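You operate a simulated robot arm through the tools that you are given. There is no shell and no other tool. Be economical: measure what you need, move in short steps, check, and stop when the job is done.

You run a simulated robot arm. Do the job below in one go: nothing can be reset, and whatever is moved stays where it is left.

JOB
Set the selector on the narrow control box to 3 m. Take the orange wedge from the top of the wooden bench and leave it on top of the orange roll there. Take the brown tape roll and leave it on the clear side of the core bench. Switch the filter selector off. Close the filters drawer. Turn the tension knob to 40. Put the green rag on the top of the wooden bench away on the small grey shelf. Fetch the green pin and stand it in the left lb tray. Put the grey brake pad on the top of the desk away on the top of the wooden bench. Open the green bench door. Any order will do. Set down upright: green pin. The selector on the narrow control box goes to its stop. The filter selector goes anticlockwise seen from above, to its stop.

The check looks at the end state, three seconds after you hand in, the way a careful person would. Anything else that was tipped, shoved, dropped, spilled or broken makes it a failure.

ROBOT AND FRAMES
A 6-joint arm with a two-finger parallel gripper on a trunk, on a base that drives. Base frame: it is fixed to the floor where the robot stands at the start and does not move with it; the origin is under the middle of the robot, x ahead of it, y to its left, z up. Readings come in mm, degrees, newtons and seconds.
With the tool pointing down near the work surface it reaches from about 440 to 940 mm from the robot's upright axis, wherever it stands. Its first joint turns from -115.0 to 115.0 degrees. Places, roughly: brown tape roll (12x12x4 cm) [8700, -6200, 600]; clear side of the core bench [6600, -4700, 800]; filter selector [1700, 100, 900]; filters drawer [1700, -600, 700]; green bench door [8400, 3000, 400]; green pin (3x3x6 cm) [-1300, 200, 800]; green rag (7x10x4 cm) [-900, -7600, 800]; grey brake pad [-1500, 250, 750]; orange roll (11x12x10 cm) [-1200, -5900, 800]; orange wedge (9x7x5 cm) [-1300, -5700, 800]; selector on the narrow control box [6800, 400, 700]; small grey shelf (15x32 cm) [5260, -1100, 520]; tension knob [2000, -1700, 900]; top of the wooden bench [-900, -6600, 800]; tray1 (17x13 cm) [-800, -1180, 760]. Payload 3.43 kg.
The tool frame sits at the grasp point between the pads (the TCP): z along the fingers, y along the line on which they close. The tips reach 34 mm beyond it. Largest opening 128 mm; finger width 24, thickness 12; the body of the gripper, 48 by 130 mm, starts 96 mm behind the TCP.
Orientation is that of the tool frame in the base frame, as a unit quaternion [w, x, y, z]. With the fingers straight down and closing along the base's y, the tool's x points along the base's -x, its y along +y and its z along -z.

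CONTROLS
- The arm moves only by the tool play_rows. Its argument "moves" is a list of rows, each a list of 3 entries, a list of its own where there are three numbers: the turn, a rotation vector about the tool's x, y, z in degrees, then the shift along the tool's x, y, z in mm, then the opening, from 0 (shut) to 1 (fully open). In form: [[[wx, wy, wz], [tx, ty, tz], fingers], ...]. A call has 1 to 10 rows; each row shifts and turns the commanded pose from where the row before left it, along the tool's axes as they then stand. Rows are played at 5 a second. More than 50 mm and 8.6 degrees between two rows, or a gripper value outside its range, and nothing of the call is played. Where a pose cannot be reached the arm comes as near as it can. A force on the tool above 40 N (or 10 N above the force at the start of the call, whichever is more), or a blocked arm, ends the call early, and 0.2 s more pass. Each finger travels about 108 mm/s and halts on what it meets, pressing with about 24 N; the grip force reading is that of the motor and also rises with nothing between the fingers. The clock runs only during rows and for 0.2 s after the last one: add rows that do not move to give the fingers time. The reply holds the time, the measured pose of the TCP, the force on the tool along the base axes, the opening and the grip force, in the units named above and with some noise, with the torque about the TCP (base axes, N m) and any sound that the robot's microphone picked up.
- Cameras (640 x 400 px; columns grow to the right, rows downward): "scene" is now at [94.2, 187.2, 1139.2]; the picture's right is [-0.10, -1.00, 0.00], its down [-0.26, 0.02, -0.97] and it looks along [0.96, -0.09, -0.26] (base axes); focal length 254 px, centre (320, 200). "wrist" rides on the gripper at [76, -11, -160] in the tool frame; the picture's right is [0.15, 0.99, 0.00], its down [-0.88, 0.13, -0.46] and it looks along [-0.45, 0.07, 0.89] (tool axes); focal length 234 px, centre (320, 200). There is no depth. A picture from a camera that has moved, and an enlarged one, comes with that camera's place and axes in the base frame and with its lens.
- camera(camera): a new picture of that camera. The clock stands still meanwhile.
- slide_trunk(by): slides the trunk up (or, below 0, down) by that many mm; the arm and the scene camera ride with it, the base frame stays. It gives what a move gives, with no picture.
- drive_base(legs): drives the robot by 1 to 6 legs, each [ahead, turn to the left] in mm and degrees, along the robot's own axes; the way and the turn of a leg run together, so that a leg with both is an arc; at most 1500 mm and 180 degrees a leg. The arm and the cameras ride along, it lands a little off, and it stops where it bumps. It gives what a move gives.
- head_to(pan, tilt): turns the head with the scene camera to pan (to the left, within 103 degrees either way) and tilt (down, from -29 to 69), counted from straight ahead of the robot. It gives what a move gives.
- zoom(camera, box): a new picture of the part [left, top, right, bottom] of that camera's present view, enlarged. The clock stands still meanwhile.
- hand_in(): hands the job in; it is judged then, once.

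Work in short steps. Places have to be worked out from the pictures, the camera data and where the tool is seen: move nearer, look again, correct. Check each grasp and each placing, and mend what went wrong. You have 217 turns and 210 pictures in all, those below and enlarged ones among them. Open the gripper and draw the arm clear of the work before you hand the job in, unless the task says otherwise; then end with one line.

The tools are called after "Call:" by a JSON object that holds its "name" and its "arguments". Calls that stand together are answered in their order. play_rows: Moves the arm, as the interface text tells. Its arguments: {"type":"object","properties":{"moves":{"type":"array"}},"required":["moves"]} The other tools are called the same way: slide_trunk (by) slides the trunk up or down; drive_base (legs) drives the base; head_to (pan, tilt) turns the head that bears the scene camera; camera (camera) takes a picture; zoom (camera, box) takes an enlarged picture of a part of a camera's view; hand_in () hands the job in.

At the start:

```text
time_s: 0.0
position: [478.8, -19.7, 925.7]
ee_rot: [-0.001, 0.0, 1.0, 0.001]
wrist_force: [0.3, -0.6, -0.1]
moment: [-0.02, -0.04, 0.01]
width: 128.1
gripper_force: 0.2
trunk travel left (down, up): [-375.0, 415.0]
robot x, y, heading: [-0.6, -4.2, -0.2]
head pan, tilt: [-5.5, 15.1]
```

scene: 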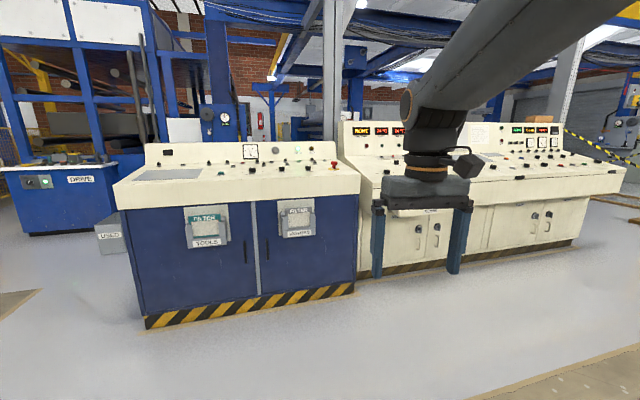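
wrist: 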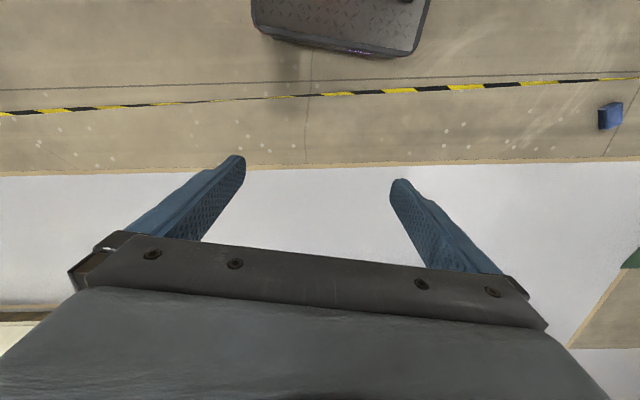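

I look closer at the filter bench and the nearby panels first, to find the filter selector, drawer and tension knob.

Call:
{"name": "zoom", "arguments": {"camera": "scene", "box": [120, 130, 360, 280]}}

Call:
{"name": "zoom", "arguments": {"camera": "scene", "box": [340, 110, 640, 290]}}

```text
2.67 times, centred on (240, 205) of scene
camera zoom: at [94.2, 187.2, 1139.2], right [-0.1, -1.0, 0.0], down [-0.26, 0.02, -0.97], along [0.96, -0.09, -0.26], focal length 678 px, centre (533, 187)
```

zoom: 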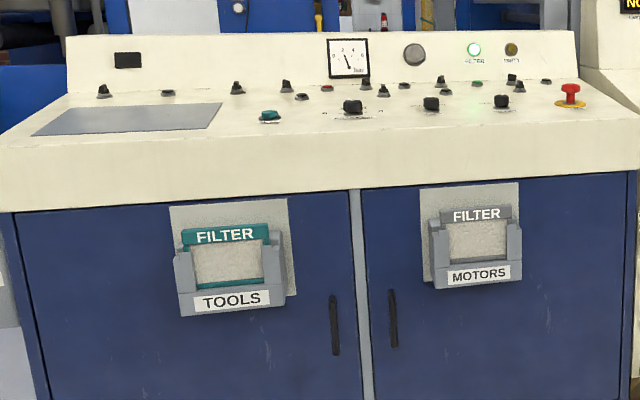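

```text
2.13 times, centred on (490, 200) of scene
camera zoom: at [94.2, 187.2, 1139.2], right [-0.1, -1.0, 0.0], down [-0.26, 0.02, -0.97], along [0.96, -0.09, -0.26], focal length 543 px, centre (-43, 200)
```

zoom: 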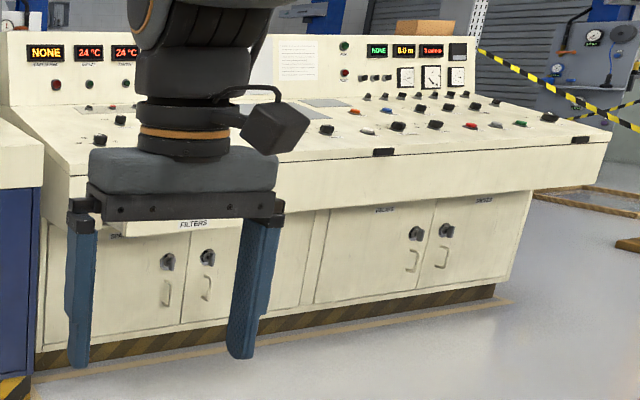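

Three selectors stand on the filter bench panel and a drawer labelled "filters" is just open on the white desk. I drive nearer and look.

Call:
{"name": "drive_base", "arguments": {"legs": [[750, 0]]}}

Call:
{"name": "head_to", "arguments": {"pan": 0, "tilt": 25}}

Call:
{"name": "camera", "arguments": {"camera": "scene"}}

```text
time_s: 4.1
position: [1234.4, -25.9, 926.2]
ee_rot: [0.0, 0.004, 1.0, 0.0]
wrist_force: [-0.2, -0.3, 1.0]
moment: [-0.04, 0.01, 0.02]
width: 128.1
gripper_force: 0.1
trunk travel left (down, up): [-375.0, 415.0]
robot x, y, heading: [756.0, 0.2, -0.5]
head pan, tilt: [-5.5, 15.1]
```

```text
time_s: 4.8
position: [1235.0, -25.5, 926.4]
ee_rot: [0.0, 0.003, 1.0, 0.0]
wrist_force: [0.6, -0.4, -0.3]
moment: [0.02, 0.0, -0.01]
width: 128.1
gripper_force: 0.0
trunk travel left (down, up): [-375.0, 415.0]
robot x, y, heading: [756.3, -4.5, -0.2]
head pan, tilt: [0.0, 25.0]
```

```text
205 pictures are left
camera scene: at [849.5, 193.2, 1123.2], right [-0.01, -1.0, 0.0], down [-0.42, 0.0, -0.91], along [0.91, -0.01, -0.42], focal length 254 px, centre (320, 200)
```

scene: 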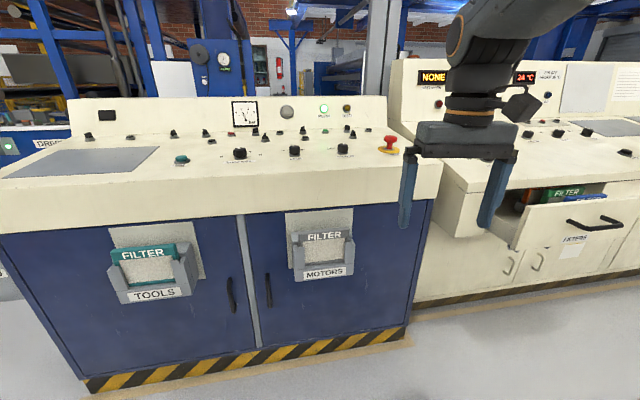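

Call:
{"name": "zoom", "arguments": {"camera": "scene", "box": [200, 90, 400, 215]}}

Call:
{"name": "zoom", "arguments": {"camera": "scene", "box": [440, 150, 640, 275]}}

```text
3.20 times, centred on (300, 152) of scene
camera zoom: at [849.5, 193.2, 1123.2], right [-0.01, -1.0, 0.0], down [-0.42, 0.0, -0.91], along [0.91, -0.01, -0.42], focal length 814 px, centre (384, 352)
```

zoom: 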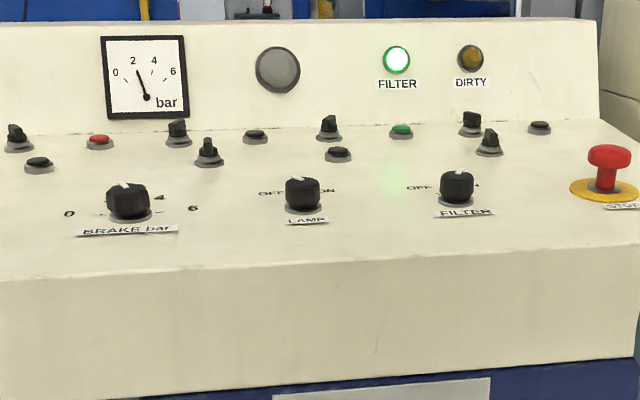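

```text
3.20 times, centred on (540, 212) of scene
camera zoom: at [849.5, 193.2, 1123.2], right [-0.01, -1.0, 0.0], down [-0.42, 0.0, -0.91], along [0.91, -0.01, -0.42], focal length 814 px, centre (-384, 160)
```

zoom: 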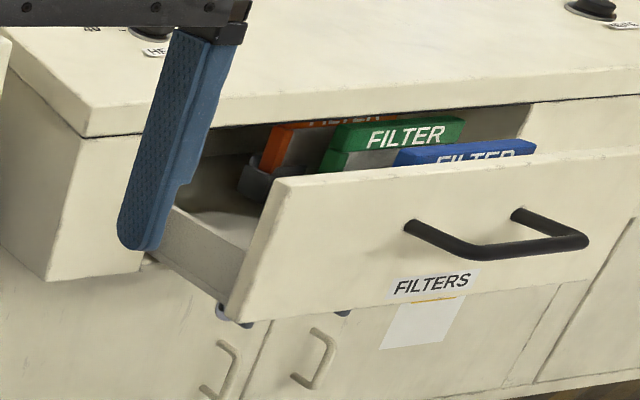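

The filter selector is about [1700, 107, 910], pointing towards "ON". I raise the tool, drive 150 mm nearer, and bring it above the selector for a wrist view.

Call:
{"name": "play_rows", "arguments": {"moves": [[[0, 0, 0], [0, 0, -45], 1], [[0, 0, 0], [0, 0, -45], 0.6], [[0, 0, 0], [0, 0, -30], 0.6]]}}

Call:
{"name": "drive_base", "arguments": {"legs": [[150, 0]]}}

Call:
{"name": "play_rows", "arguments": {"moves": [[[0, 0, 0], [-40, 25, 0], 0.6], [[0, 0, 0], [-40, 25, 0], 0.6], [[0, 0, 0], [-40, 25, 0], 0.6], [[0, 0, 0], [-40, 25, 0], 0.6], [[0, 0, 0], [-40, 25, 0], 0.6], [[0, 0, 0], [0, 0, 0], 0.6]]}}

Call:
{"name": "camera", "arguments": {"camera": "wrist"}}

```text
time_s: 5.6
position: [1234.4, -24.1, 1047.9]
ee_rot: [0.0, 0.004, 1.0, 0.001]
wrist_force: [0.2, 0.1, 0.0]
moment: [0.02, -0.02, -0.02]
width: 76.7
gripper_force: 0.1
trunk travel left (down, up): [-375.0, 415.0]
robot x, y, heading: [754.0, -2.6, -0.3]
head pan, tilt: [0.0, 25.0]
```

```text
time_s: 7.0
position: [1386.8, -21.5, 1046.1]
ee_rot: [0.0, 0.0, 1.0, -0.001]
wrist_force: [0.2, 0.4, -0.5]
moment: [0.02, -0.02, -0.03]
width: 77.0
gripper_force: 0.0
trunk travel left (down, up): [-375.0, 415.0]
robot x, y, heading: [906.2, -2.4, -0.3]
head pan, tilt: [0.0, 25.0]
```

```text
time_s: 8.4
position: [1585.7, 101.8, 1045.0]
ee_rot: [0.0, 0.0, 1.0, 0.0]
wrist_force: [0.5, -0.1, 0.5]
moment: [0.02, 0.01, 0.02]
width: 76.8
gripper_force: 0.1
trunk travel left (down, up): [-375.0, 415.0]
robot x, y, heading: [910.9, -0.0, -0.0]
head pan, tilt: [0.0, 25.0]
```

```text
202 pictures are left
camera wrist: at [1509.9, 91.9, 1203.2], right [-0.14, 0.99, 0.0], down [0.88, 0.13, 0.46], along [0.45, 0.07, -0.89], focal length 234 px, centre (320, 200)
```

wrist: 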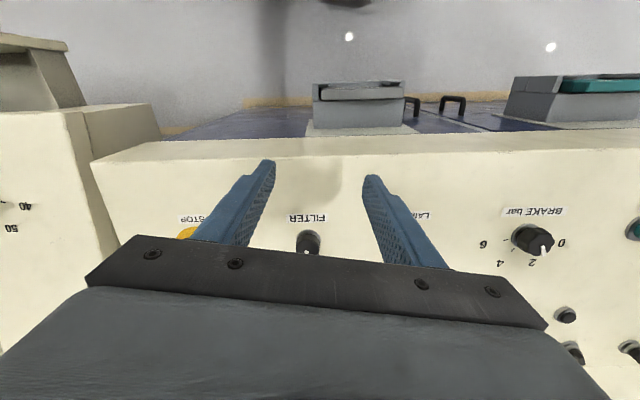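

Call:
{"name": "zoom", "arguments": {"camera": "wrist", "box": [250, 195, 370, 270]}}

Call:
{"name": "zoom", "arguments": {"camera": "scene", "box": [230, 90, 430, 215]}}

```text
5.33 times, centred on (310, 232) of wrist
camera zoom: at [1509.9, 91.9, 1203.2], right [-0.14, 0.99, 0.0], down [0.88, 0.13, 0.46], along [0.45, 0.07, -0.89], focal length 1249 px, centre (373, 27)
```

zoom: 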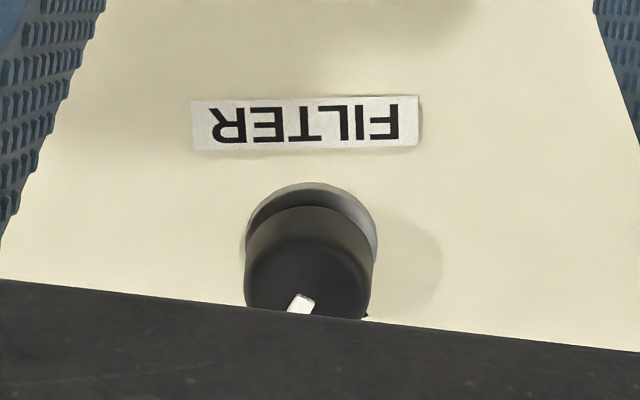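

```text
3.20 times, centred on (330, 152) of scene
camera zoom: at [1000.3, 193.1, 1123.2], right [0.0, -1.0, 0.0], down [-0.42, 0.0, -0.91], along [0.91, 0.0, -0.42], focal length 814 px, centre (288, 352)
```

zoom: 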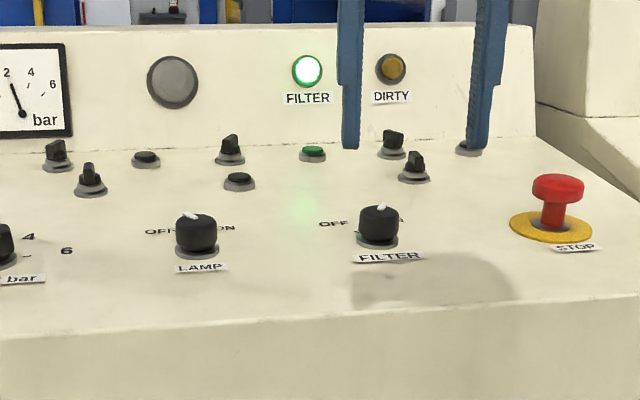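

Selector top centre is about [1727, 109, 928]. I go above it, pre-turn the wrist clockwise 32 degrees, then descend around it.

Call:
{"name": "play_rows", "arguments": {"moves": [[[0, 0, 0], [-47, 2, 0], 0.6], [[0, 0, 0], [-47, 2, 0], 0.6], [[0, 0, 0], [-47, 3, 0], 0.6], [[0, 0, 8], [0, 0, 0], 0.6], [[0, 0, 8], [0, 0, 0], 0.6], [[0, 0, 8], [0, 0, 0], 0.6], [[0, 0, 8], [0, 0, 0], 0.6], [[0, 0, 0], [0, 0, 40], 0.6], [[0, 0, 0], [0, 0, 20], 0.6], [[0, 0, 0], [0, 0, 0], 0.6]]}}

Call:
{"name": "camera", "arguments": {"camera": "scene"}}

Call:
{"name": "camera", "arguments": {"camera": "wrist"}}

```text
time_s: 10.6
position: [1725.8, 106.3, 985.1]
ee_rot: [0.0, 0.276, 0.961, 0.0]
wrist_force: [-0.3, 0.4, 0.2]
moment: [-0.03, 0.03, -0.01]
width: 76.8
gripper_force: 0.0
trunk travel left (down, up): [-375.0, 415.0]
robot x, y, heading: [907.1, -1.3, -0.3]
head pan, tilt: [0.0, 25.0]
```

```text
199 pictures are left
camera scene: at [1000.4, 193.1, 1123.2], right [0.0, -1.0, 0.0], down [-0.42, 0.0, -0.91], along [0.91, 0.0, -0.42], focal length 254 px, centre (320, 200)
```

scene: 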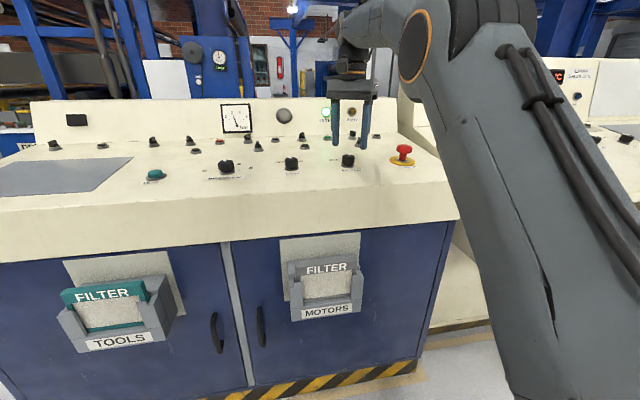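

```text
198 pictures are left
camera wrist: at [1657.1, 138.6, 1143.4], right [0.4, 0.92, 0.0], down [0.81, -0.36, 0.46], along [0.42, -0.18, -0.89], focal length 234 px, centre (320, 200)
```

wrist: 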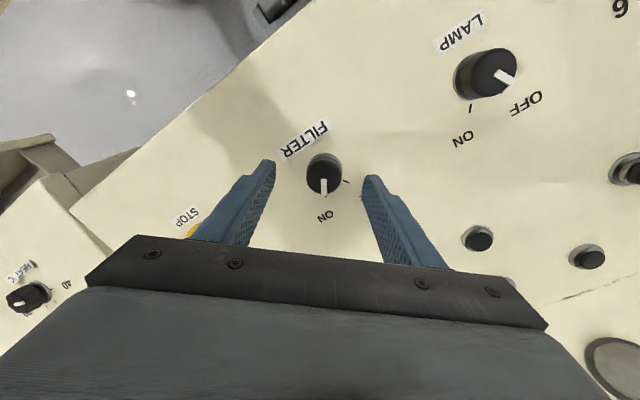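

Small correction (+7,+5), then descend and grip the knob.

Call:
{"name": "play_rows", "arguments": {"moves": [[[0, 0, 0], [-3, 8, 20], 0.6], [[0, 0, 0], [0, 0, 25], 0.6], [[0, 0, 0], [0, 0, 0], 0.2], [[0, 0, 0], [0, 0, 0], 0.2], [[0, 0, 0], [0, 0, 0], 0.2]]}}

Call:
{"name": "camera", "arguments": {"camera": "wrist"}}

```text
time_s: 11.8
position: [1732.4, 110.6, 940.4]
ee_rot: [-0.002, 0.277, 0.961, -0.001]
wrist_force: [-26.1, -30.1, -6.8]
moment: [0.53, 1.04, -0.21]
width: 38.3
gripper_force: 44.8
trunk travel left (down, up): [-375.0, 415.0]
robot x, y, heading: [909.7, -3.0, -0.4]
head pan, tilt: [0.0, 25.0]
```

```text
197 pictures are left
camera wrist: at [1663.8, 142.5, 1099.0], right [0.4, 0.91, 0.0], down [0.82, -0.36, 0.45], along [0.41, -0.19, -0.89], focal length 234 px, centre (320, 200)
```

wrist: 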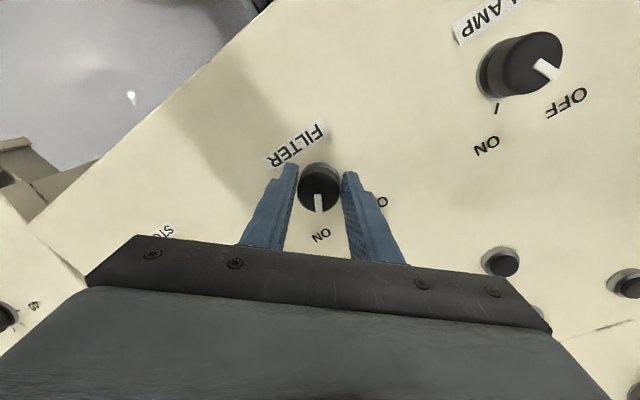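

Gripped (38 mm). There's a side force, so I recentre a little and then turn anticlockwise.

Call:
{"name": "play_rows", "arguments": {"moves": [[[0, 0, 0], [0, -4, 0], 0.2], [[0, 0, -8], [0, 0, 0], 0.2], [[0, 0, -8], [0, 0, 0], 0.2], [[0, 0, -8], [0, 0, 0], 0.2], [[0, 0, -8], [0, 0, 0], 0.2], [[0, 0, -8], [0, 0, 0], 0.2], [[0, 0, -8], [0, 0, 0], 0.2], [[0, 0, -8], [0, 0, 0], 0.2], [[0, 0, -8], [0, 0, 0], 0.2]]}}

Call:
{"name": "camera", "arguments": {"camera": "wrist"}}

```text
time_s: 13.2
position: [1731.6, 104.2, 942.0]
ee_rot: [-0.001, -0.067, 0.998, -0.004]
wrist_force: [-0.7, -10.8, 2.7]
moment: [0.16, 0.49, -0.03]
width: 36.9
gripper_force: 44.1
trunk travel left (down, up): [-375.0, 415.0]
robot x, y, heading: [907.3, -2.7, -0.3]
head pan, tilt: [0.0, 25.0]
stopped in row 7: the force on the tool passed its limit at 51 N (the readings are from after the stop); the commanded pose is now the measured one
```

```text
196 pictures are left
camera wrist: at [1658.6, 85.4, 1100.1], right [-0.28, 0.96, -0.01], down [0.86, 0.25, 0.45], along [0.44, 0.12, -0.89], focal length 234 px, centre (320, 200)
```

wrist: 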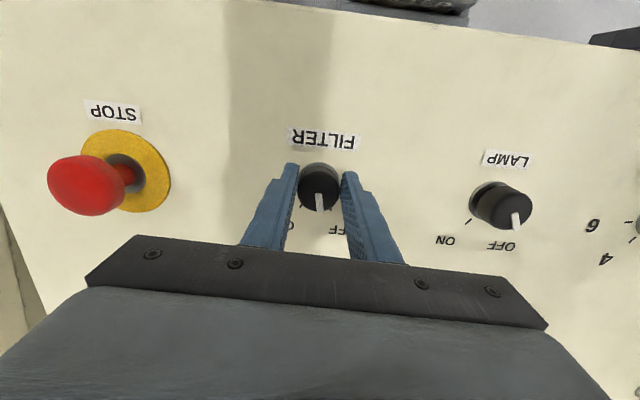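

The knob follows; about 40° turned. I keep turning towards the stop.

Call:
{"name": "play_rows", "arguments": {"moves": [[[0, 0, -6], [0, 1, 0], 0.2], [[0, 0, -6], [0, 0, 0], 0.2], [[0, 0, -6], [0, 0, 0], 0.2], [[0, 0, -6], [0, 0, 0], 0.2], [[0, 0, -6], [0, 0, 0], 0.2], [[0, 0, -6], [0, 0, 0], 0.2]]}}

Call:
{"name": "camera", "arguments": {"camera": "wrist"}}

```text
time_s: 14.2
position: [1733.0, 102.8, 941.9]
ee_rot: [-0.001, -0.241, 0.971, -0.007]
wrist_force: [-1.9, -8.9, 3.9]
moment: [-1.51, 0.4, -0.65]
width: 37.1
gripper_force: 44.9
trunk travel left (down, up): [-375.0, 415.0]
robot x, y, heading: [907.4, -4.0, -0.8]
head pan, tilt: [0.0, 25.0]
stopped in row 4: the force on the tool passed its limit at 41 N (the readings are from after the stop); the commanded pose is now the measured one
```

```text
195 pictures are left
camera wrist: at [1671.0, 59.7, 1100.8], right [-0.59, 0.81, -0.01], down [0.72, 0.53, 0.45], along [0.37, 0.26, -0.89], focal length 234 px, centre (320, 200)
```

wrist: 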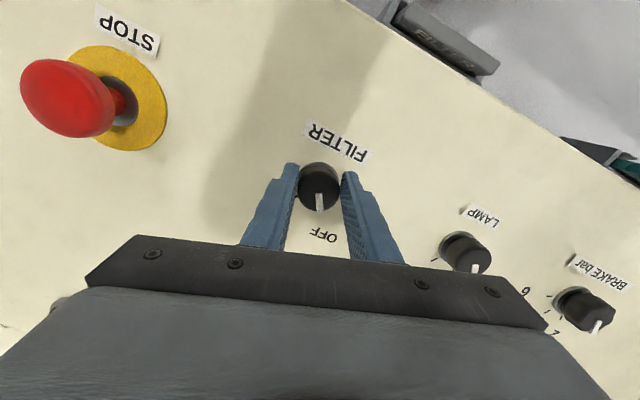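

Pointer is now at OFF, parallel with the lamp's one, and torque has risen. One slight extra push, then release and look.

Call:
{"name": "play_rows", "arguments": {"moves": [[[0, 0, -5], [0, 0, 0], 0.2], [[0, 0, -4], [0, 0, 0], 0.2], [[0, 0, 0], [0, 0, 0], 0.6], [[0, 0, 0], [0, 0, 0], 0.6], [[0, 0, 0], [0, 0, -45], 0.6], [[0, 0, 0], [0, 0, -45], 0.6]]}}

Call:
{"name": "camera", "arguments": {"camera": "wrist"}}

```text
time_s: 15.6
position: [1729.8, 105.7, 1029.9]
ee_rot: [-0.002, -0.317, 0.948, -0.006]
wrist_force: [0.3, -0.2, 0.3]
moment: [0.0, 0.02, 0.02]
width: 76.8
gripper_force: 0.0
trunk travel left (down, up): [-375.0, 415.0]
robot x, y, heading: [906.5, -4.3, -0.5]
head pan, tilt: [0.0, 25.0]
```

```text
194 pictures are left
camera wrist: at [1677.2, 52.8, 1189.2], right [-0.71, 0.7, -0.01], down [0.62, 0.64, 0.45], along [0.32, 0.31, -0.89], focal length 234 px, centre (320, 200)
```

wrist: 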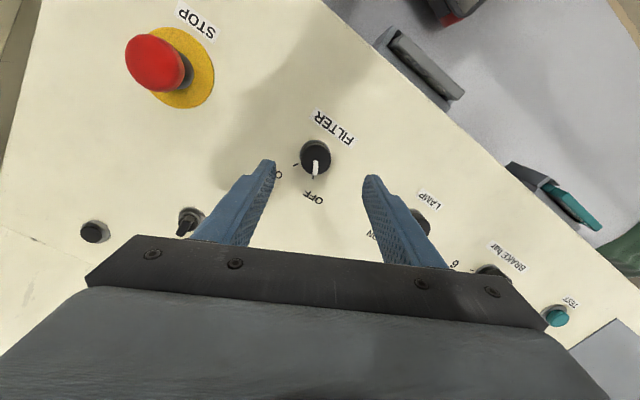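

Filter is off at its stop. Now I back off and look at the filters drawer.

Call:
{"name": "play_rows", "arguments": {"moves": [[[0, 0, 8], [0, 0, -30], 0.3], [[0, 0, 8], [0, 0, 0], 0.0], [[0, 0, 8], [0, 0, 0], 0.0], [[0, 0, 8], [0, 0, 0], 0.0], [[0, 0, 5], [0, 0, 0], 0.0], [[0, 0, 0], [50, 0, 0], 0.0], [[0, 0, 0], [50, 0, 0], 0.0], [[0, 0, 0], [50, 0, 0], 0.0], [[0, 0, 0], [50, 0, 0], 0.0]]}}

Call:
{"name": "drive_base", "arguments": {"legs": [[-450, 0], [0, -35]]}}

Call:
{"name": "camera", "arguments": {"camera": "scene"}}

```text
time_s: 17.6
position: [1525.9, 104.4, 1055.3]
ee_rot: [0.0, 0.002, 1.0, -0.006]
wrist_force: [0.3, 0.5, -0.4]
moment: [-0.05, 0.06, 0.02]
width: 0.0
gripper_force: 24.3
out of reach, approached as far as the arm can: row 1
trunk travel left (down, up): [-375.0, 415.0]
robot x, y, heading: [909.5, -0.2, -0.5]
head pan, tilt: [0.0, 25.0]
```

```text
time_s: 21.9
position: [1027.2, -268.3, 1056.7]
ee_rot: [0.0, 0.303, 0.953, -0.006]
wrist_force: [0.0, 0.4, -0.1]
moment: [0.03, -0.03, 0.02]
width: 0.0
gripper_force: 23.7
trunk travel left (down, up): [-375.0, 415.0]
robot x, y, heading: [460.3, 2.3, -36.0]
head pan, tilt: [0.0, 25.0]
```

```text
193 pictures are left
camera scene: at [649.5, 105.2, 1123.2], right [-0.58, -0.81, 0.0], down [-0.34, 0.25, -0.91], along [0.73, -0.53, -0.42], focal length 254 px, centre (320, 200)
```

scene: 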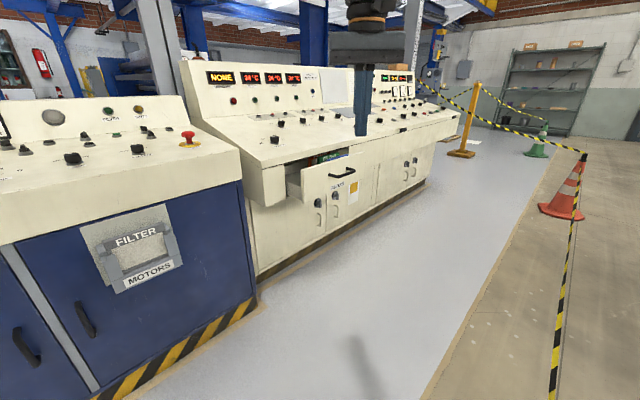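

The drawer handle works out at about [1516, -660, 733], with the desk turned about 9°. I move to stand squarely in front of it.

Call:
{"name": "drive_base", "arguments": {"legs": [[0, -36], [830, 0], [0, 81]]}}

Call:
{"name": "head_to", "arguments": {"pan": 0, "tilt": 30}}

Call:
{"name": "camera", "arguments": {"camera": "scene"}}

```text
time_s: 31.6
position: [1305.8, -571.1, 1056.7]
ee_rot: [0.001, -0.09, 0.996, -0.006]
wrist_force: [-0.2, 0.1, 0.0]
moment: [-0.01, 0.04, -0.05]
width: 0.0
gripper_force: 24.1
trunk travel left (down, up): [-375.0, 415.0]
robot x, y, heading: [719.2, -788.7, 9.6]
head pan, tilt: [0.0, 25.0]
```

```text
time_s: 32.2
position: [1307.3, -571.8, 1057.0]
ee_rot: [0.002, -0.09, 0.996, -0.007]
wrist_force: [-0.3, 0.8, 0.5]
moment: [-0.02, 0.01, -0.01]
width: 0.0
gripper_force: 24.2
trunk travel left (down, up): [-375.0, 415.0]
robot x, y, heading: [715.0, -789.0, 9.6]
head pan, tilt: [0.0, 30.0]
```

```text
192 pictures are left
camera scene: at [773.4, -579.3, 1115.2], right [0.17, -0.99, 0.0], down [-0.49, -0.09, -0.87], along [0.85, 0.15, -0.5], focal length 254 px, centre (320, 200)
```

scene: 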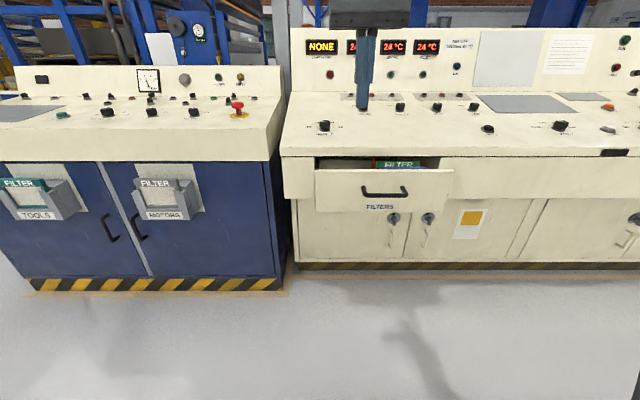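

The drawer is square ahead. I tilt the tool to point forward before lowering it.

Call:
{"name": "play_rows", "arguments": {"moves": [[[0, -8.5, 0], [0, -10, 0], 0], [[0, -8.5, 0], [0, -10, 0], 0], [[0, -8.5, 0], [0, -10, 0], 0], [[0, -8.5, 0], [0, -10, 0], 0], [[0, -8.5, 0], [0, -10, 0], 0], [[0, -8.5, 0], [0, -10, 0], 0], [[0, -8.5, 0], [0, -10, 0], 0], [[0, -8.5, 0], [0, -10, 0], 0], [[0, -8.5, 0], [0, -10, 0], 0], [[0, -8.5, 0], [0, -10, 0], 0]]}}

Call:
{"name": "play_rows", "arguments": {"moves": [[[0, -5, 0], [40, -10, 0], 0], [[0, 0, 0], [45, -10, 0], 0], [[0, 0, 0], [45, 0, 0], 0], [[0, 0, 0], [45, 0, 0], 0], [[0, 0, 0], [45, 0, 0], 0], [[0, 0, 0], [45, 0, 0], 0], [[0, 0, 0], [45, 0, 0], 0], [[0, 0, 0], [45, 0, 0], 0], [[0, 0, 0], [17, 0, 0], 0]]}}

Call:
{"name": "camera", "arguments": {"camera": "scene"}}

```text
time_s: 34.4
position: [1361.1, -686.7, 1040.1]
ee_rot: [0.611, 0.055, 0.787, 0.061]
wrist_force: [-0.2, 3.0, 1.4]
moment: [-0.19, 0.22, -0.25]
width: 0.0
gripper_force: 23.8
out of reach, approached as far as the arm can: row 6, 7, 8, 9
trunk travel left (down, up): [-375.0, 415.0]
robot x, y, heading: [716.0, -787.3, 9.7]
head pan, tilt: [0.0, 30.0]
```

```text
time_s: 36.4
position: [1378.3, -618.1, 758.5]
ee_rot: [0.659, -0.08, 0.748, 0.001]
wrist_force: [-0.5, 0.8, 0.3]
moment: [0.0, -0.01, 0.03]
width: 0.0
gripper_force: 24.2
out of reach, approached as far as the arm can: row 1, 2, 3, 4, 5, 6, 7, 8
trunk travel left (down, up): [-375.0, 415.0]
robot x, y, heading: [721.2, -787.5, 9.9]
head pan, tilt: [0.0, 30.0]
```

```text
191 pictures are left
camera scene: at [773.2, -579.4, 1115.2], right [0.17, -0.99, 0.0], down [-0.49, -0.09, -0.87], along [0.85, 0.15, -0.5], focal length 254 px, centre (320, 200)
```

scene: 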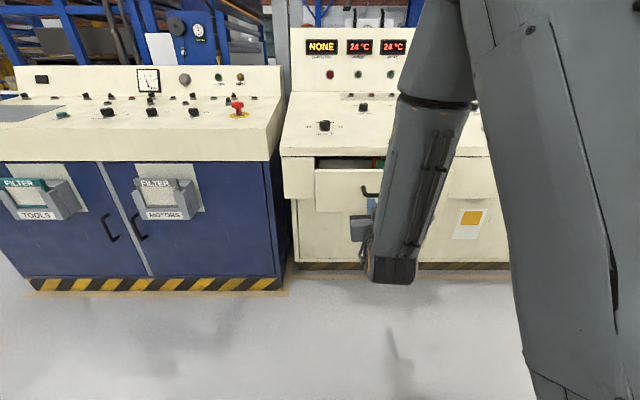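

The tool now points forward at z 758. I lower the trunk by 75 and shift right to line up below the handle.

Call:
{"name": "slide_trunk", "arguments": {"by": -75}}

Call:
{"name": "play_rows", "arguments": {"moves": [[[0, 0, 0], [0, -20, 0], 0], [[0, 0, 0], [0, -20, 0], 0], [[0, 0, 0], [0, -20, 0], 0]]}}

Call:
{"name": "camera", "arguments": {"camera": "wrist"}}

```text
time_s: 37.6
position: [1397.5, -616.9, 683.0]
ee_rot: [0.659, -0.08, 0.748, 0.001]
wrist_force: [0.1, 0.1, 0.6]
moment: [-0.01, 0.0, 0.01]
width: 0.0
gripper_force: 24.0
trunk travel left (down, up): [-300.0, 490.0]
robot x, y, heading: [714.6, -790.2, 10.0]
head pan, tilt: [0.0, 30.0]
```

```text
time_s: 38.4
position: [1387.8, -628.8, 689.6]
ee_rot: [0.659, -0.074, 0.748, -0.005]
wrist_force: [0.0, -0.1, -0.3]
moment: [-0.03, 0.0, 0.04]
width: 0.0
gripper_force: 24.0
out of reach, approached as far as the arm can: row 1, 2, 3
trunk travel left (down, up): [-300.0, 490.0]
robot x, y, heading: [715.2, -789.4, 9.7]
head pan, tilt: [0.0, 30.0]
```

```text
190 pictures are left
camera wrist: at [1223.1, -662.3, 635.6], right [-0.12, 0.96, -0.25], down [-0.36, 0.19, 0.91], along [0.93, 0.2, 0.32], focal length 234 px, centre (320, 200)
```

wrist: 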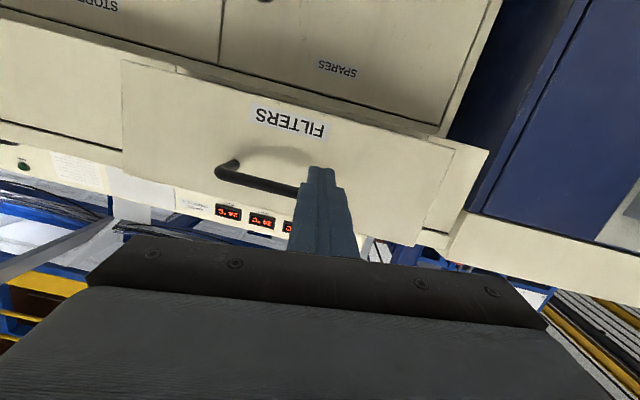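

The arm is near its wrist limit here, so I use the base to push. Tip is at about [1421,-625,683]; I drive forward 110 first.

Call:
{"name": "drive_base", "arguments": {"legs": [[0, -2.5], [110, 2.5]]}}

Call:
{"name": "camera", "arguments": {"camera": "wrist"}}

Call:
{"name": "camera", "arguments": {"camera": "scene"}}

```text
time_s: 40.0
position: [1496.3, -610.0, 689.5]
ee_rot: [0.659, -0.076, 0.748, -0.002]
wrist_force: [-1.3, -0.4, 0.0]
moment: [0.0, 0.03, 0.0]
width: 0.0
gripper_force: 23.9
trunk travel left (down, up): [-300.0, 490.0]
robot x, y, heading: [825.1, -774.9, 9.9]
head pan, tilt: [0.0, 30.0]
```

```text
189 pictures are left
camera wrist: at [1331.8, -645.6, 635.5], right [-0.13, 0.96, -0.25], down [-0.36, 0.19, 0.91], along [0.93, 0.2, 0.32], focal length 234 px, centre (320, 200)
```

wrist: 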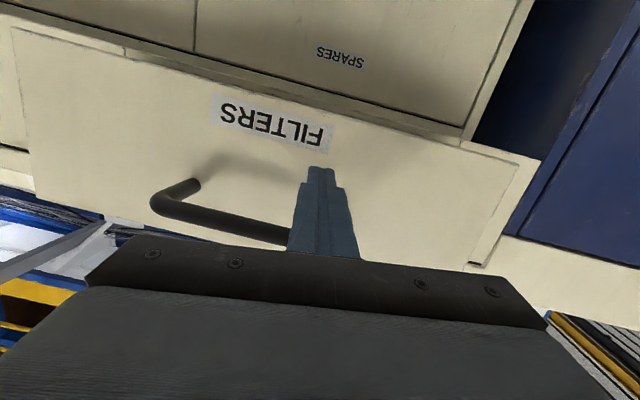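

```text
188 pictures are left
camera scene: at [902.5, -559.3, 1040.2], right [0.17, -0.99, 0.0], down [-0.49, -0.09, -0.87], along [0.85, 0.15, -0.5], focal length 254 px, centre (320, 200)
```

scene: 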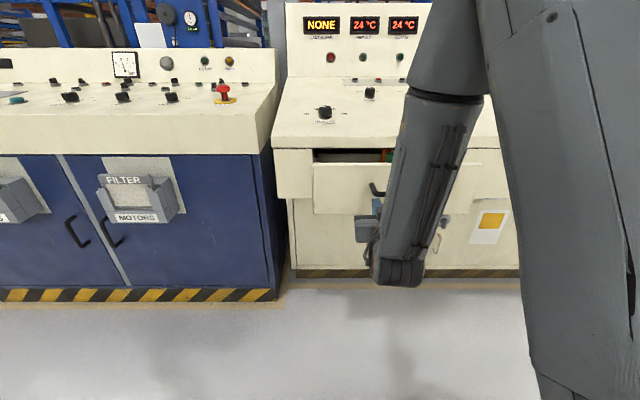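

Tip lies just below the handle's left end, clear of it. I push on in small drives.

Call:
{"name": "drive_base", "arguments": {"legs": [[70, 0]]}}

Call:
{"name": "drive_base", "arguments": {"legs": [[40, 0]]}}

Call:
{"name": "camera", "arguments": {"camera": "scene"}}

```text
time_s: 41.0
position: [1566.8, -600.5, 689.1]
ee_rot: [0.66, -0.074, 0.748, -0.004]
wrist_force: [-0.7, -0.7, 0.5]
moment: [0.03, 0.01, -0.02]
width: 0.0
gripper_force: 24.1
trunk travel left (down, up): [-300.0, 490.0]
robot x, y, heading: [892.8, -758.8, 9.7]
head pan, tilt: [0.0, 30.0]
```

```text
time_s: 41.9
position: [1606.1, -592.6, 689.8]
ee_rot: [0.659, -0.074, 0.748, -0.004]
wrist_force: [-0.1, 1.2, -0.1]
moment: [-0.02, 0.01, 0.04]
width: 0.0
gripper_force: 24.2
trunk travel left (down, up): [-300.0, 490.0]
robot x, y, heading: [935.3, -750.3, 9.8]
head pan, tilt: [0.0, 30.0]
```

```text
187 pictures are left
camera scene: at [1011.7, -540.7, 1040.2], right [0.17, -0.99, 0.0], down [-0.49, -0.08, -0.87], along [0.85, 0.15, -0.5], focal length 254 px, centre (320, 200)
```

scene: 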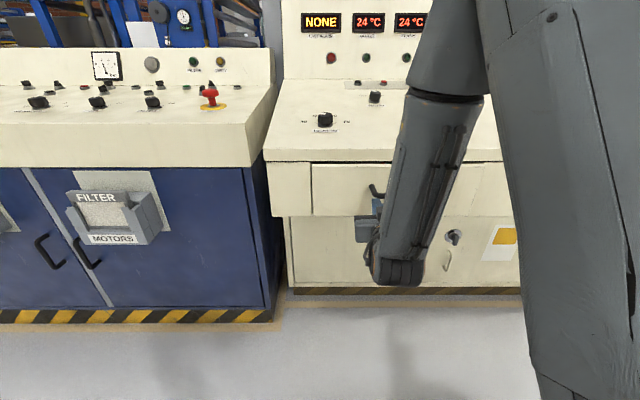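

Drawer is nearly shut; a little further.

Call:
{"name": "drive_base", "arguments": {"legs": [[15, 0]]}}

Call:
{"name": "zoom", "arguments": {"camera": "scene", "box": [250, 130, 520, 299]}}

Call:
{"name": "camera", "arguments": {"camera": "wrist"}}

```text
time_s: 42.6
position: [1620.8, -590.5, 689.8]
ee_rot: [0.659, -0.075, 0.748, -0.003]
wrist_force: [0.2, 0.7, -0.9]
moment: [-0.03, -0.05, 0.02]
width: 0.0
gripper_force: 23.8
trunk travel left (down, up): [-300.0, 490.0]
robot x, y, heading: [947.5, -750.5, 9.8]
head pan, tilt: [0.0, 30.0]
```

```text
2.37 times, centred on (385, 214) of scene
camera zoom: at [1026.7, -538.1, 1040.2], right [0.17, -0.99, 0.0], down [-0.49, -0.08, -0.87], along [0.85, 0.15, -0.5], focal length 602 px, centre (166, 166)
```

zoom: 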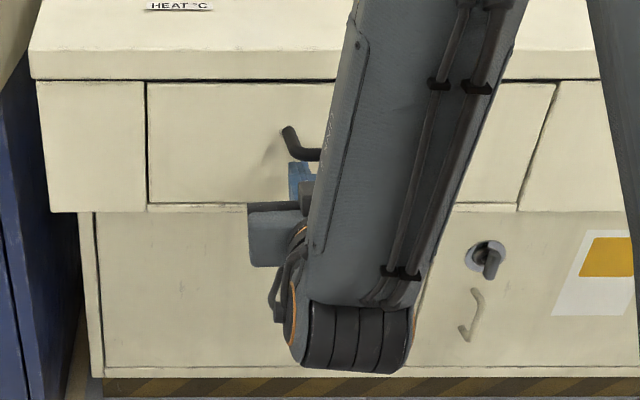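

```text
185 pictures are left
camera wrist: at [1455.9, -625.0, 635.5], right [-0.12, 0.96, -0.25], down [-0.36, 0.19, 0.91], along [0.93, 0.2, 0.32], focal length 234 px, centre (320, 200)
```

wrist: 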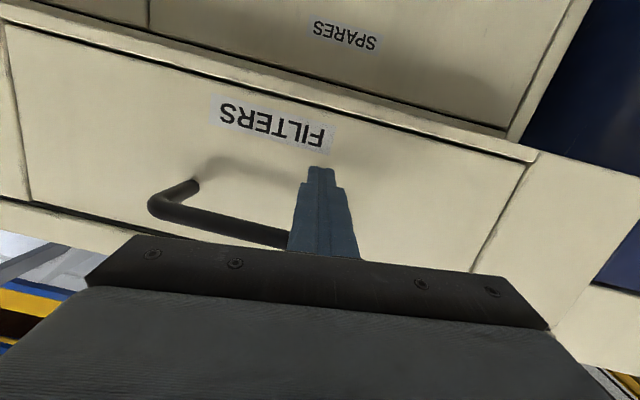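

It looks flush. I test with one more small push.

Call:
{"name": "drive_base", "arguments": {"legs": [[10, 0]]}}

Call:
{"name": "camera", "arguments": {"camera": "wrist"}}

```text
time_s: 43.4
position: [1629.6, -589.1, 689.9]
ee_rot: [0.659, -0.075, 0.749, -0.004]
wrist_force: [-33.5, -4.4, 3.7]
moment: [0.06, -0.32, 0.26]
width: 0.0
gripper_force: 24.1
trunk travel left (down, up): [-300.0, 490.0]
robot x, y, heading: [958.0, -749.9, 10.0]
head pan, tilt: [0.0, 30.0]
```

```text
184 pictures are left
camera wrist: at [1463.9, -623.6, 635.7], right [-0.12, 0.96, -0.25], down [-0.36, 0.19, 0.91], along [0.93, 0.2, 0.32], focal length 234 px, centre (320, 200)
```

wrist: 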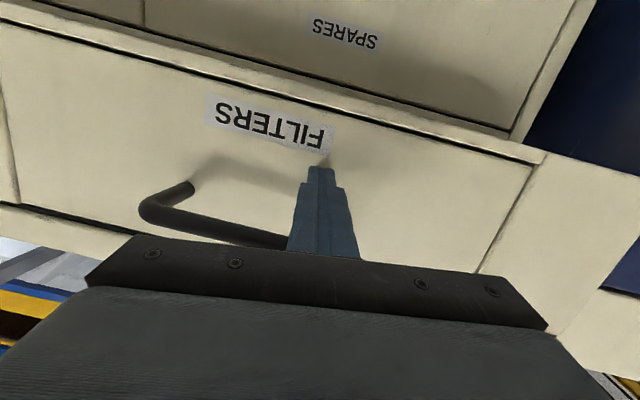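

Reaction of 33 N with no motion: drawer is fully shut. I back off, return the tool to point down and move over towards the tension knob.

Call:
{"name": "drive_base", "arguments": {"legs": [[-350, 0]]}}

Call:
{"name": "play_rows", "arguments": {"moves": [[[0, 0, 6], [-20, 0, -10], 0], [[0, 8.24, 0], [-20, 0, -10], 0], [[0, 8.24, 0], [0, 0, 0], 0], [[0, 8.24, 0], [0, 0, 0], 0], [[0, 8.24, 0], [0, 0, 0], 0], [[0, 8.24, 0], [0, 0, 0], 0], [[0, 8.24, 0], [0, 0, 0], 0], [[0, 8.24, 0], [0, 0, 0], 0], [[0, 8.24, 0], [0, 0, 0], 0], [[0, 8.24, 0], [0, 0, 0], 0]]}}

Call:
{"name": "play_rows", "arguments": {"moves": [[[0, 8.24, 0], [0, 0, -40], 0.6], [[0, 0, 0], [0, 0, -50], 0.6], [[0, 0, 0], [0, 0, -50], 0.6], [[0, 0, 0], [0, 0, -50], 0.6], [[0, 0, 0], [0, 0, -50], 0.6], [[0, 0, 0], [0, 0, -50], 0.6]]}}

Call:
{"name": "drive_base", "arguments": {"legs": [[0, -69], [1150, 0], [0, 69]]}}

Call:
{"name": "camera", "arguments": {"camera": "scene"}}

```text
time_s: 45.6
position: [1281.8, -647.5, 688.5]
ee_rot: [0.658, -0.078, 0.749, -0.002]
wrist_force: [-0.5, 0.7, -0.4]
moment: [-0.02, -0.02, 0.0]
width: 0.0
gripper_force: 24.1
trunk travel left (down, up): [-300.0, 490.0]
robot x, y, heading: [613.4, -809.1, 9.7]
head pan, tilt: [0.0, 30.0]
```

```text
time_s: 47.9
position: [1275.7, -638.2, 731.2]
ee_rot: [0.069, -0.051, 0.996, -0.032]
wrist_force: [0.4, -0.1, 0.1]
moment: [-0.04, -0.02, -0.01]
width: 0.1
gripper_force: 24.3
out of reach, approached as far as the arm can: row 1
trunk travel left (down, up): [-300.0, 490.0]
robot x, y, heading: [606.8, -808.8, 9.9]
head pan, tilt: [0.0, 30.0]
```

```text
time_s: 49.2
position: [1272.9, -615.8, 1017.7]
ee_rot: [-0.003, -0.048, 0.998, -0.038]
wrist_force: [-0.3, -0.4, -0.1]
moment: [0.01, 0.02, 0.02]
width: 76.8
gripper_force: 0.0
trunk travel left (down, up): [-300.0, 490.0]
robot x, y, heading: [614.4, -805.1, 9.8]
head pan, tilt: [0.0, 30.0]
```

```text
time_s: 61.2
position: [1847.2, -1631.8, 1017.5]
ee_rot: [-0.002, -0.038, 0.999, -0.037]
wrist_force: [-0.1, -0.2, -0.5]
moment: [-0.01, 0.03, -0.01]
width: 76.7
gripper_force: 0.1
trunk travel left (down, up): [-300.0, 490.0]
robot x, y, heading: [1188.2, -1811.3, 8.6]
head pan, tilt: [0.0, 30.0]
```

```text
183 pictures are left
camera scene: at [1265.2, -1601.3, 1040.2], right [0.15, -0.99, 0.0], down [-0.49, -0.08, -0.87], along [0.86, 0.13, -0.5], focal length 254 px, centre (320, 200)
```

scene: 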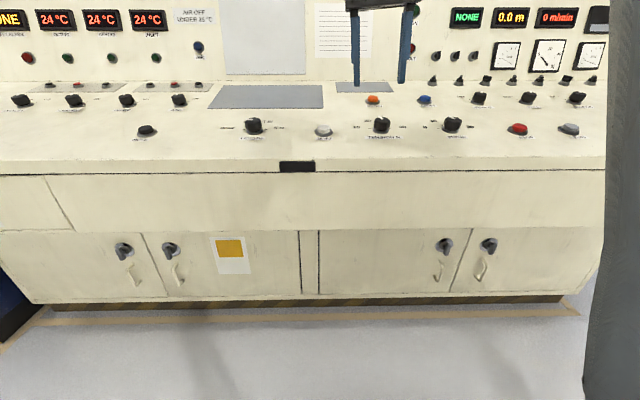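

Call:
{"name": "zoom", "arguments": {"camera": "scene", "box": [200, 70, 400, 195]}}

Call:
{"name": "zoom", "arguments": {"camera": "scene", "box": [340, 60, 500, 160]}}

```text
3.20 times, centred on (300, 132) of scene
camera zoom: at [1265.2, -1601.3, 1040.2], right [0.15, -0.99, 0.0], down [-0.49, -0.08, -0.87], along [0.86, 0.13, -0.5], focal length 814 px, centre (384, 416)
```

zoom: 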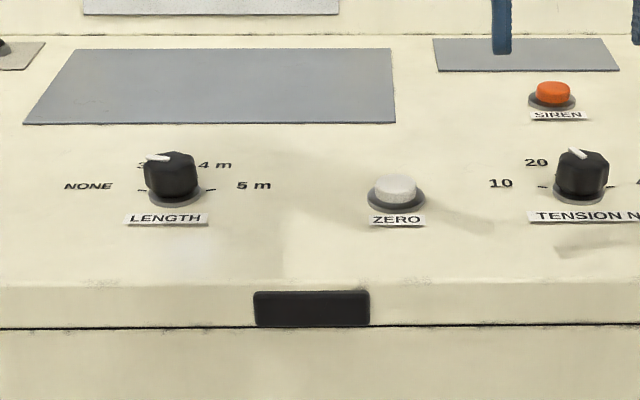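

```text
4.00 times, centred on (420, 110) of scene
camera zoom: at [1265.2, -1601.3, 1040.2], right [0.15, -0.99, 0.0], down [-0.49, -0.08, -0.87], along [0.86, 0.13, -0.5], focal length 1018 px, centre (-80, 560)
```

zoom: 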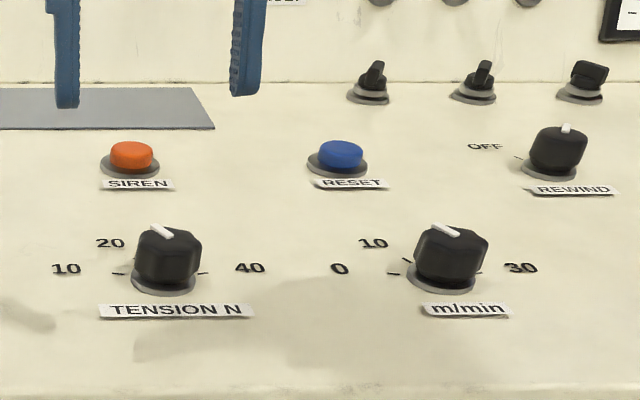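

The tension knob is at 20, 40 is clockwise by about 120°. I level the tool, move it nearer and use the wrist camera to fix the knob's place.

Call:
{"name": "play_rows", "arguments": {"moves": [[[-4.2, 0, 0], [-40, 0, 0], 0.6], [[0, 0, 0], [-40, 0, 0], 0.6], [[0, 0, 0], [0, 0, 0], 0.6]]}}

Call:
{"name": "camera", "arguments": {"camera": "wrist"}}

```text
time_s: 62.0
position: [1928.5, -1626.8, 1017.8]
ee_rot: [-0.004, -0.039, 0.999, -0.001]
wrist_force: [0.1, -0.2, 0.0]
moment: [-0.01, -0.01, 0.04]
width: 76.7
gripper_force: 0.1
trunk travel left (down, up): [-300.0, 490.0]
robot x, y, heading: [1184.1, -1812.2, 8.7]
head pan, tilt: [0.0, 30.0]
```

```text
180 pictures are left
camera wrist: at [1854.3, -1642.7, 1176.2], right [-0.22, 0.97, 0.0], down [0.87, 0.2, 0.45], along [0.44, 0.1, -0.89], focal length 234 px, centre (320, 200)
```

wrist: 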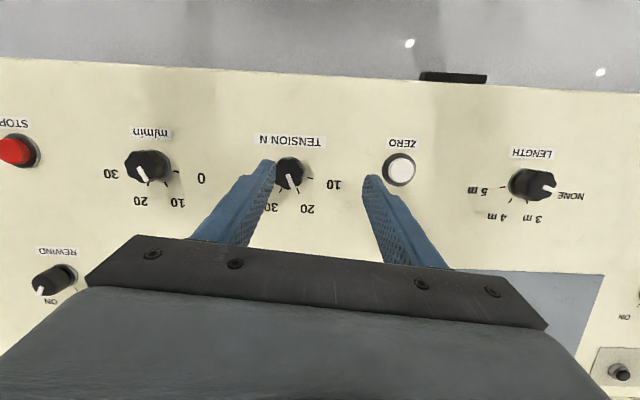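

Knob top triangulates to [1965, -1659, 889]. I move above it, pre-turn 60° anticlockwise and descend partway.

Call:
{"name": "play_rows", "arguments": {"moves": [[[0, 0, 0], [-34, -35, 0], 0.6], [[0, 0, -8.5], [0, 0, 0], 0.6], [[0, 0, -8.5], [0, 0, 0], 0.6], [[0, 0, -8.5], [0, 0, 0], 0.6], [[0, 0, -8.5], [0, 0, 0], 0.6], [[0, 0, -8.5], [0, 0, 0], 0.6], [[0, 0, -8.5], [0, 0, 0], 0.6], [[0, 0, -8.5], [0, 0, 30], 0.6], [[0, 0, 0], [0, 0, 30], 0.6], [[0, 0, 0], [0, 0, 0], 0.6]]}}

Call:
{"name": "camera", "arguments": {"camera": "wrist"}}

```text
time_s: 64.2
position: [1963.6, -1660.0, 956.6]
ee_rot: [-0.004, -0.53, 0.848, 0.001]
wrist_force: [0.4, 0.2, -0.2]
moment: [0.0, -0.01, -0.01]
width: 76.7
gripper_force: 0.1
trunk travel left (down, up): [-300.0, 490.0]
robot x, y, heading: [1184.5, -1809.8, 8.9]
head pan, tilt: [0.0, 30.0]
```

```text
179 pictures are left
camera wrist: at [1942.1, -1731.9, 1116.0], right [-0.95, 0.3, 0.01], down [0.27, 0.85, 0.45], along [0.13, 0.43, -0.89], focal length 234 px, centre (320, 200)
```

wrist: 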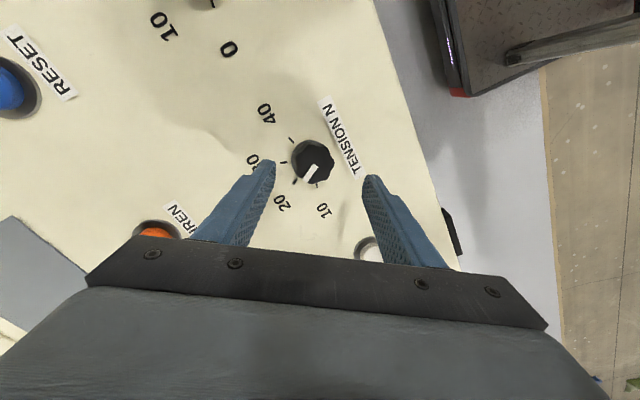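

Ticks are about 50° apart, so 40 is ~100° clockwise from 20. I descend and grip.

Call:
{"name": "play_rows", "arguments": {"moves": [[[0, 0, 0], [0, -5, 20], 0.5], [[0, 0, 0], [0, 0, 33], 0.45], [[0, 0, 0], [0, 0, 0], 0.2], [[0, 0, 0], [0, 0, 0], 0.2], [[0, 0, 0], [0, 0, 0], 0.2]]}}

Call:
{"name": "camera", "arguments": {"camera": "wrist"}}

```text
time_s: 65.4
position: [1970.0, -1662.6, 905.0]
ee_rot: [-0.002, -0.528, 0.849, -0.001]
wrist_force: [28.9, -15.7, 15.0]
moment: [-0.26, -1.98, -0.05]
width: 44.8
gripper_force: 45.1
trunk travel left (down, up): [-300.0, 490.0]
robot x, y, heading: [1184.3, -1812.1, 8.4]
head pan, tilt: [0.0, 30.0]
```

```text
178 pictures are left
camera wrist: at [1946.5, -1734.6, 1064.1], right [-0.95, 0.3, 0.0], down [0.27, 0.85, 0.45], along [0.14, 0.43, -0.89], focal length 234 px, centre (320, 200)
```

wrist: 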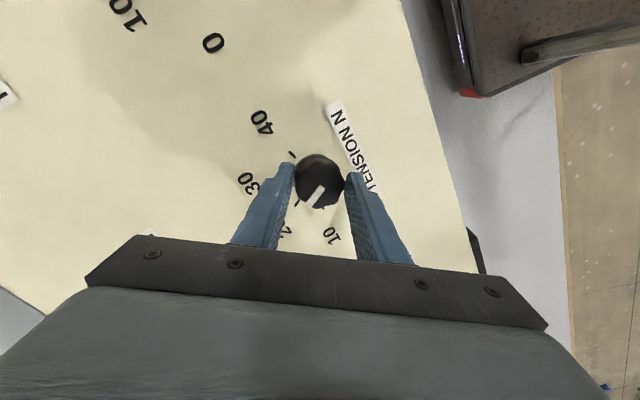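

Gripped, with some side load. I recentre and turn clockwise in steps.

Call:
{"name": "play_rows", "arguments": {"moves": [[[0, 0, 0], [0, -4, -1], 0.2], [[0, 0, 0], [0, 0, 0], 0.2]]}}

Call:
{"name": "play_rows", "arguments": {"moves": [[[0, 0, 7], [0, 0, 0], 0.2], [[0, 0, 7], [0, 0, 0], 0.2], [[0, 0, 7], [0, 0, 0], 0.2], [[0, 0, 7], [0, 0, 0], 0.2], [[0, 0, 7], [0, 0, 0], 0.2], [[0, 0, 7], [0, 0, 0], 0.2], [[0, 0, 7], [0, 0, 0], 0.2]]}}

Call:
{"name": "camera", "arguments": {"camera": "wrist"}}

```text
time_s: 66.0
position: [1970.0, -1662.4, 905.8]
ee_rot: [-0.005, -0.53, 0.848, 0.002]
wrist_force: [-1.6, -10.2, 13.0]
moment: [-1.21, -0.09, -0.23]
width: 45.2
gripper_force: 44.7
trunk travel left (down, up): [-300.0, 490.0]
robot x, y, heading: [1183.5, -1811.4, 8.6]
head pan, tilt: [0.0, 30.0]
```

```text
time_s: 67.6
position: [1970.1, -1660.6, 904.3]
ee_rot: [-0.004, -0.129, 0.992, 0.0]
wrist_force: [-14.6, 25.2, 12.2]
moment: [0.52, 0.08, -0.02]
width: 41.2
gripper_force: 45.1
trunk travel left (down, up): [-300.0, 490.0]
robot x, y, heading: [1180.3, -1813.0, 9.1]
head pan, tilt: [0.0, 30.0]
```

```text
177 pictures are left
camera wrist: at [1901.8, -1690.3, 1064.3], right [-0.4, 0.92, 0.0], down [0.82, 0.35, 0.45], along [0.41, 0.18, -0.89], focal length 234 px, centre (320, 200)
```

wrist: 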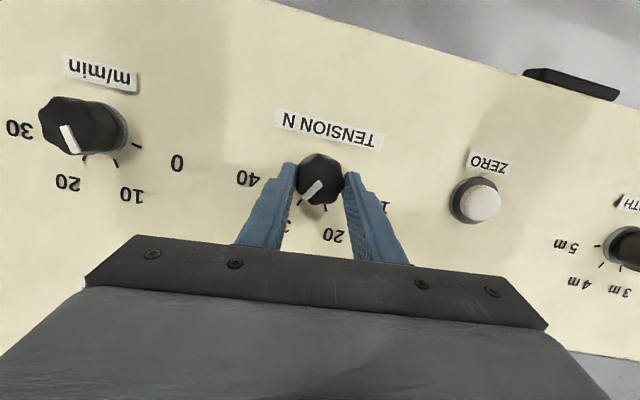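

Knob follows, now at 30. Another ~50°.

Call:
{"name": "play_rows", "arguments": {"moves": [[[0, 0, 7], [0, 2, 0], 0.2], [[0, 0, 7], [0, 0, 0], 0.2], [[0, 0, 7], [0, 0, 0], 0.2], [[0, 0, 7], [0, 0, 0], 0.2], [[0, 0, 7], [0, 0, 0], 0.2], [[0, 0, 7], [0, 0, 0], 0.2], [[0, 0, 7], [0, 0, 0], 0.2]]}}

Call:
{"name": "camera", "arguments": {"camera": "wrist"}}

```text
time_s: 69.2
position: [1971.0, -1660.5, 905.2]
ee_rot: [-0.003, 0.294, 0.956, -0.003]
wrist_force: [1.8, 10.2, 3.4]
moment: [0.84, -0.28, 1.21]
width: 45.1
gripper_force: 45.4
trunk travel left (down, up): [-300.0, 490.0]
robot x, y, heading: [1183.6, -1813.4, 8.6]
head pan, tilt: [0.0, 30.0]
```

```text
176 pictures are left
camera wrist: at [1903.7, -1626.8, 1063.4], right [0.44, 0.9, -0.01], down [0.8, -0.39, 0.45], along [0.4, -0.2, -0.89], focal length 234 px, centre (320, 200)
```

wrist: 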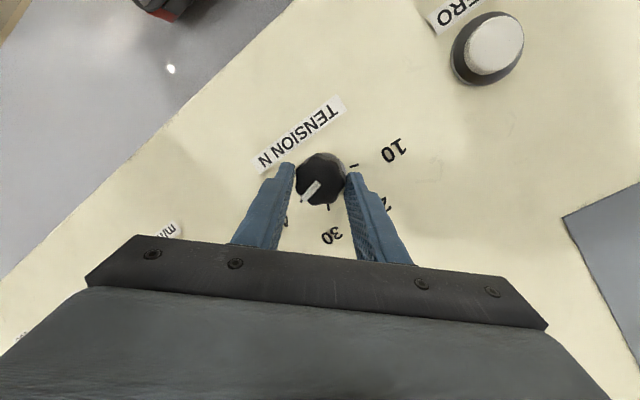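

Torque has risen; it's probably at the 40 stop. I release, rise and look.

Call:
{"name": "play_rows", "arguments": {"moves": [[[0, 0, 0], [0, 0, 0], 0.5], [[0, 0, 0], [0, 0, 0], 0.6], [[0, 0, 0], [0, 0, -45], 0.6], [[0, 0, 0], [0, 0, -45], 0.6]]}}

Call:
{"name": "zoom", "arguments": {"camera": "wrist", "box": [220, 100, 420, 225]}}

```text
time_s: 70.2
position: [1973.0, -1660.0, 995.8]
ee_rot: [-0.004, 0.293, 0.956, -0.003]
wrist_force: [-0.7, -0.8, -0.2]
moment: [0.0, 0.02, 0.01]
width: 76.8
gripper_force: 0.2
trunk travel left (down, up): [-300.0, 490.0]
robot x, y, heading: [1185.2, -1813.0, 8.6]
head pan, tilt: [0.0, 30.0]
```

```text
3.20 times, centred on (320, 162) of wrist
camera zoom: at [1906.3, -1626.1, 1154.1], right [0.43, 0.9, -0.01], down [0.81, -0.38, 0.45], along [0.4, -0.2, -0.89], focal length 749 px, centre (320, 320)
```

zoom: 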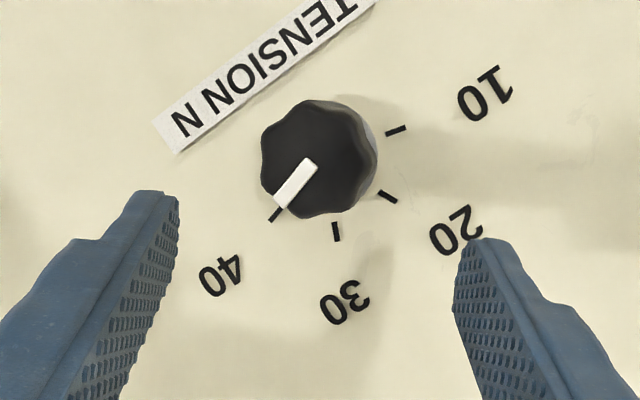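

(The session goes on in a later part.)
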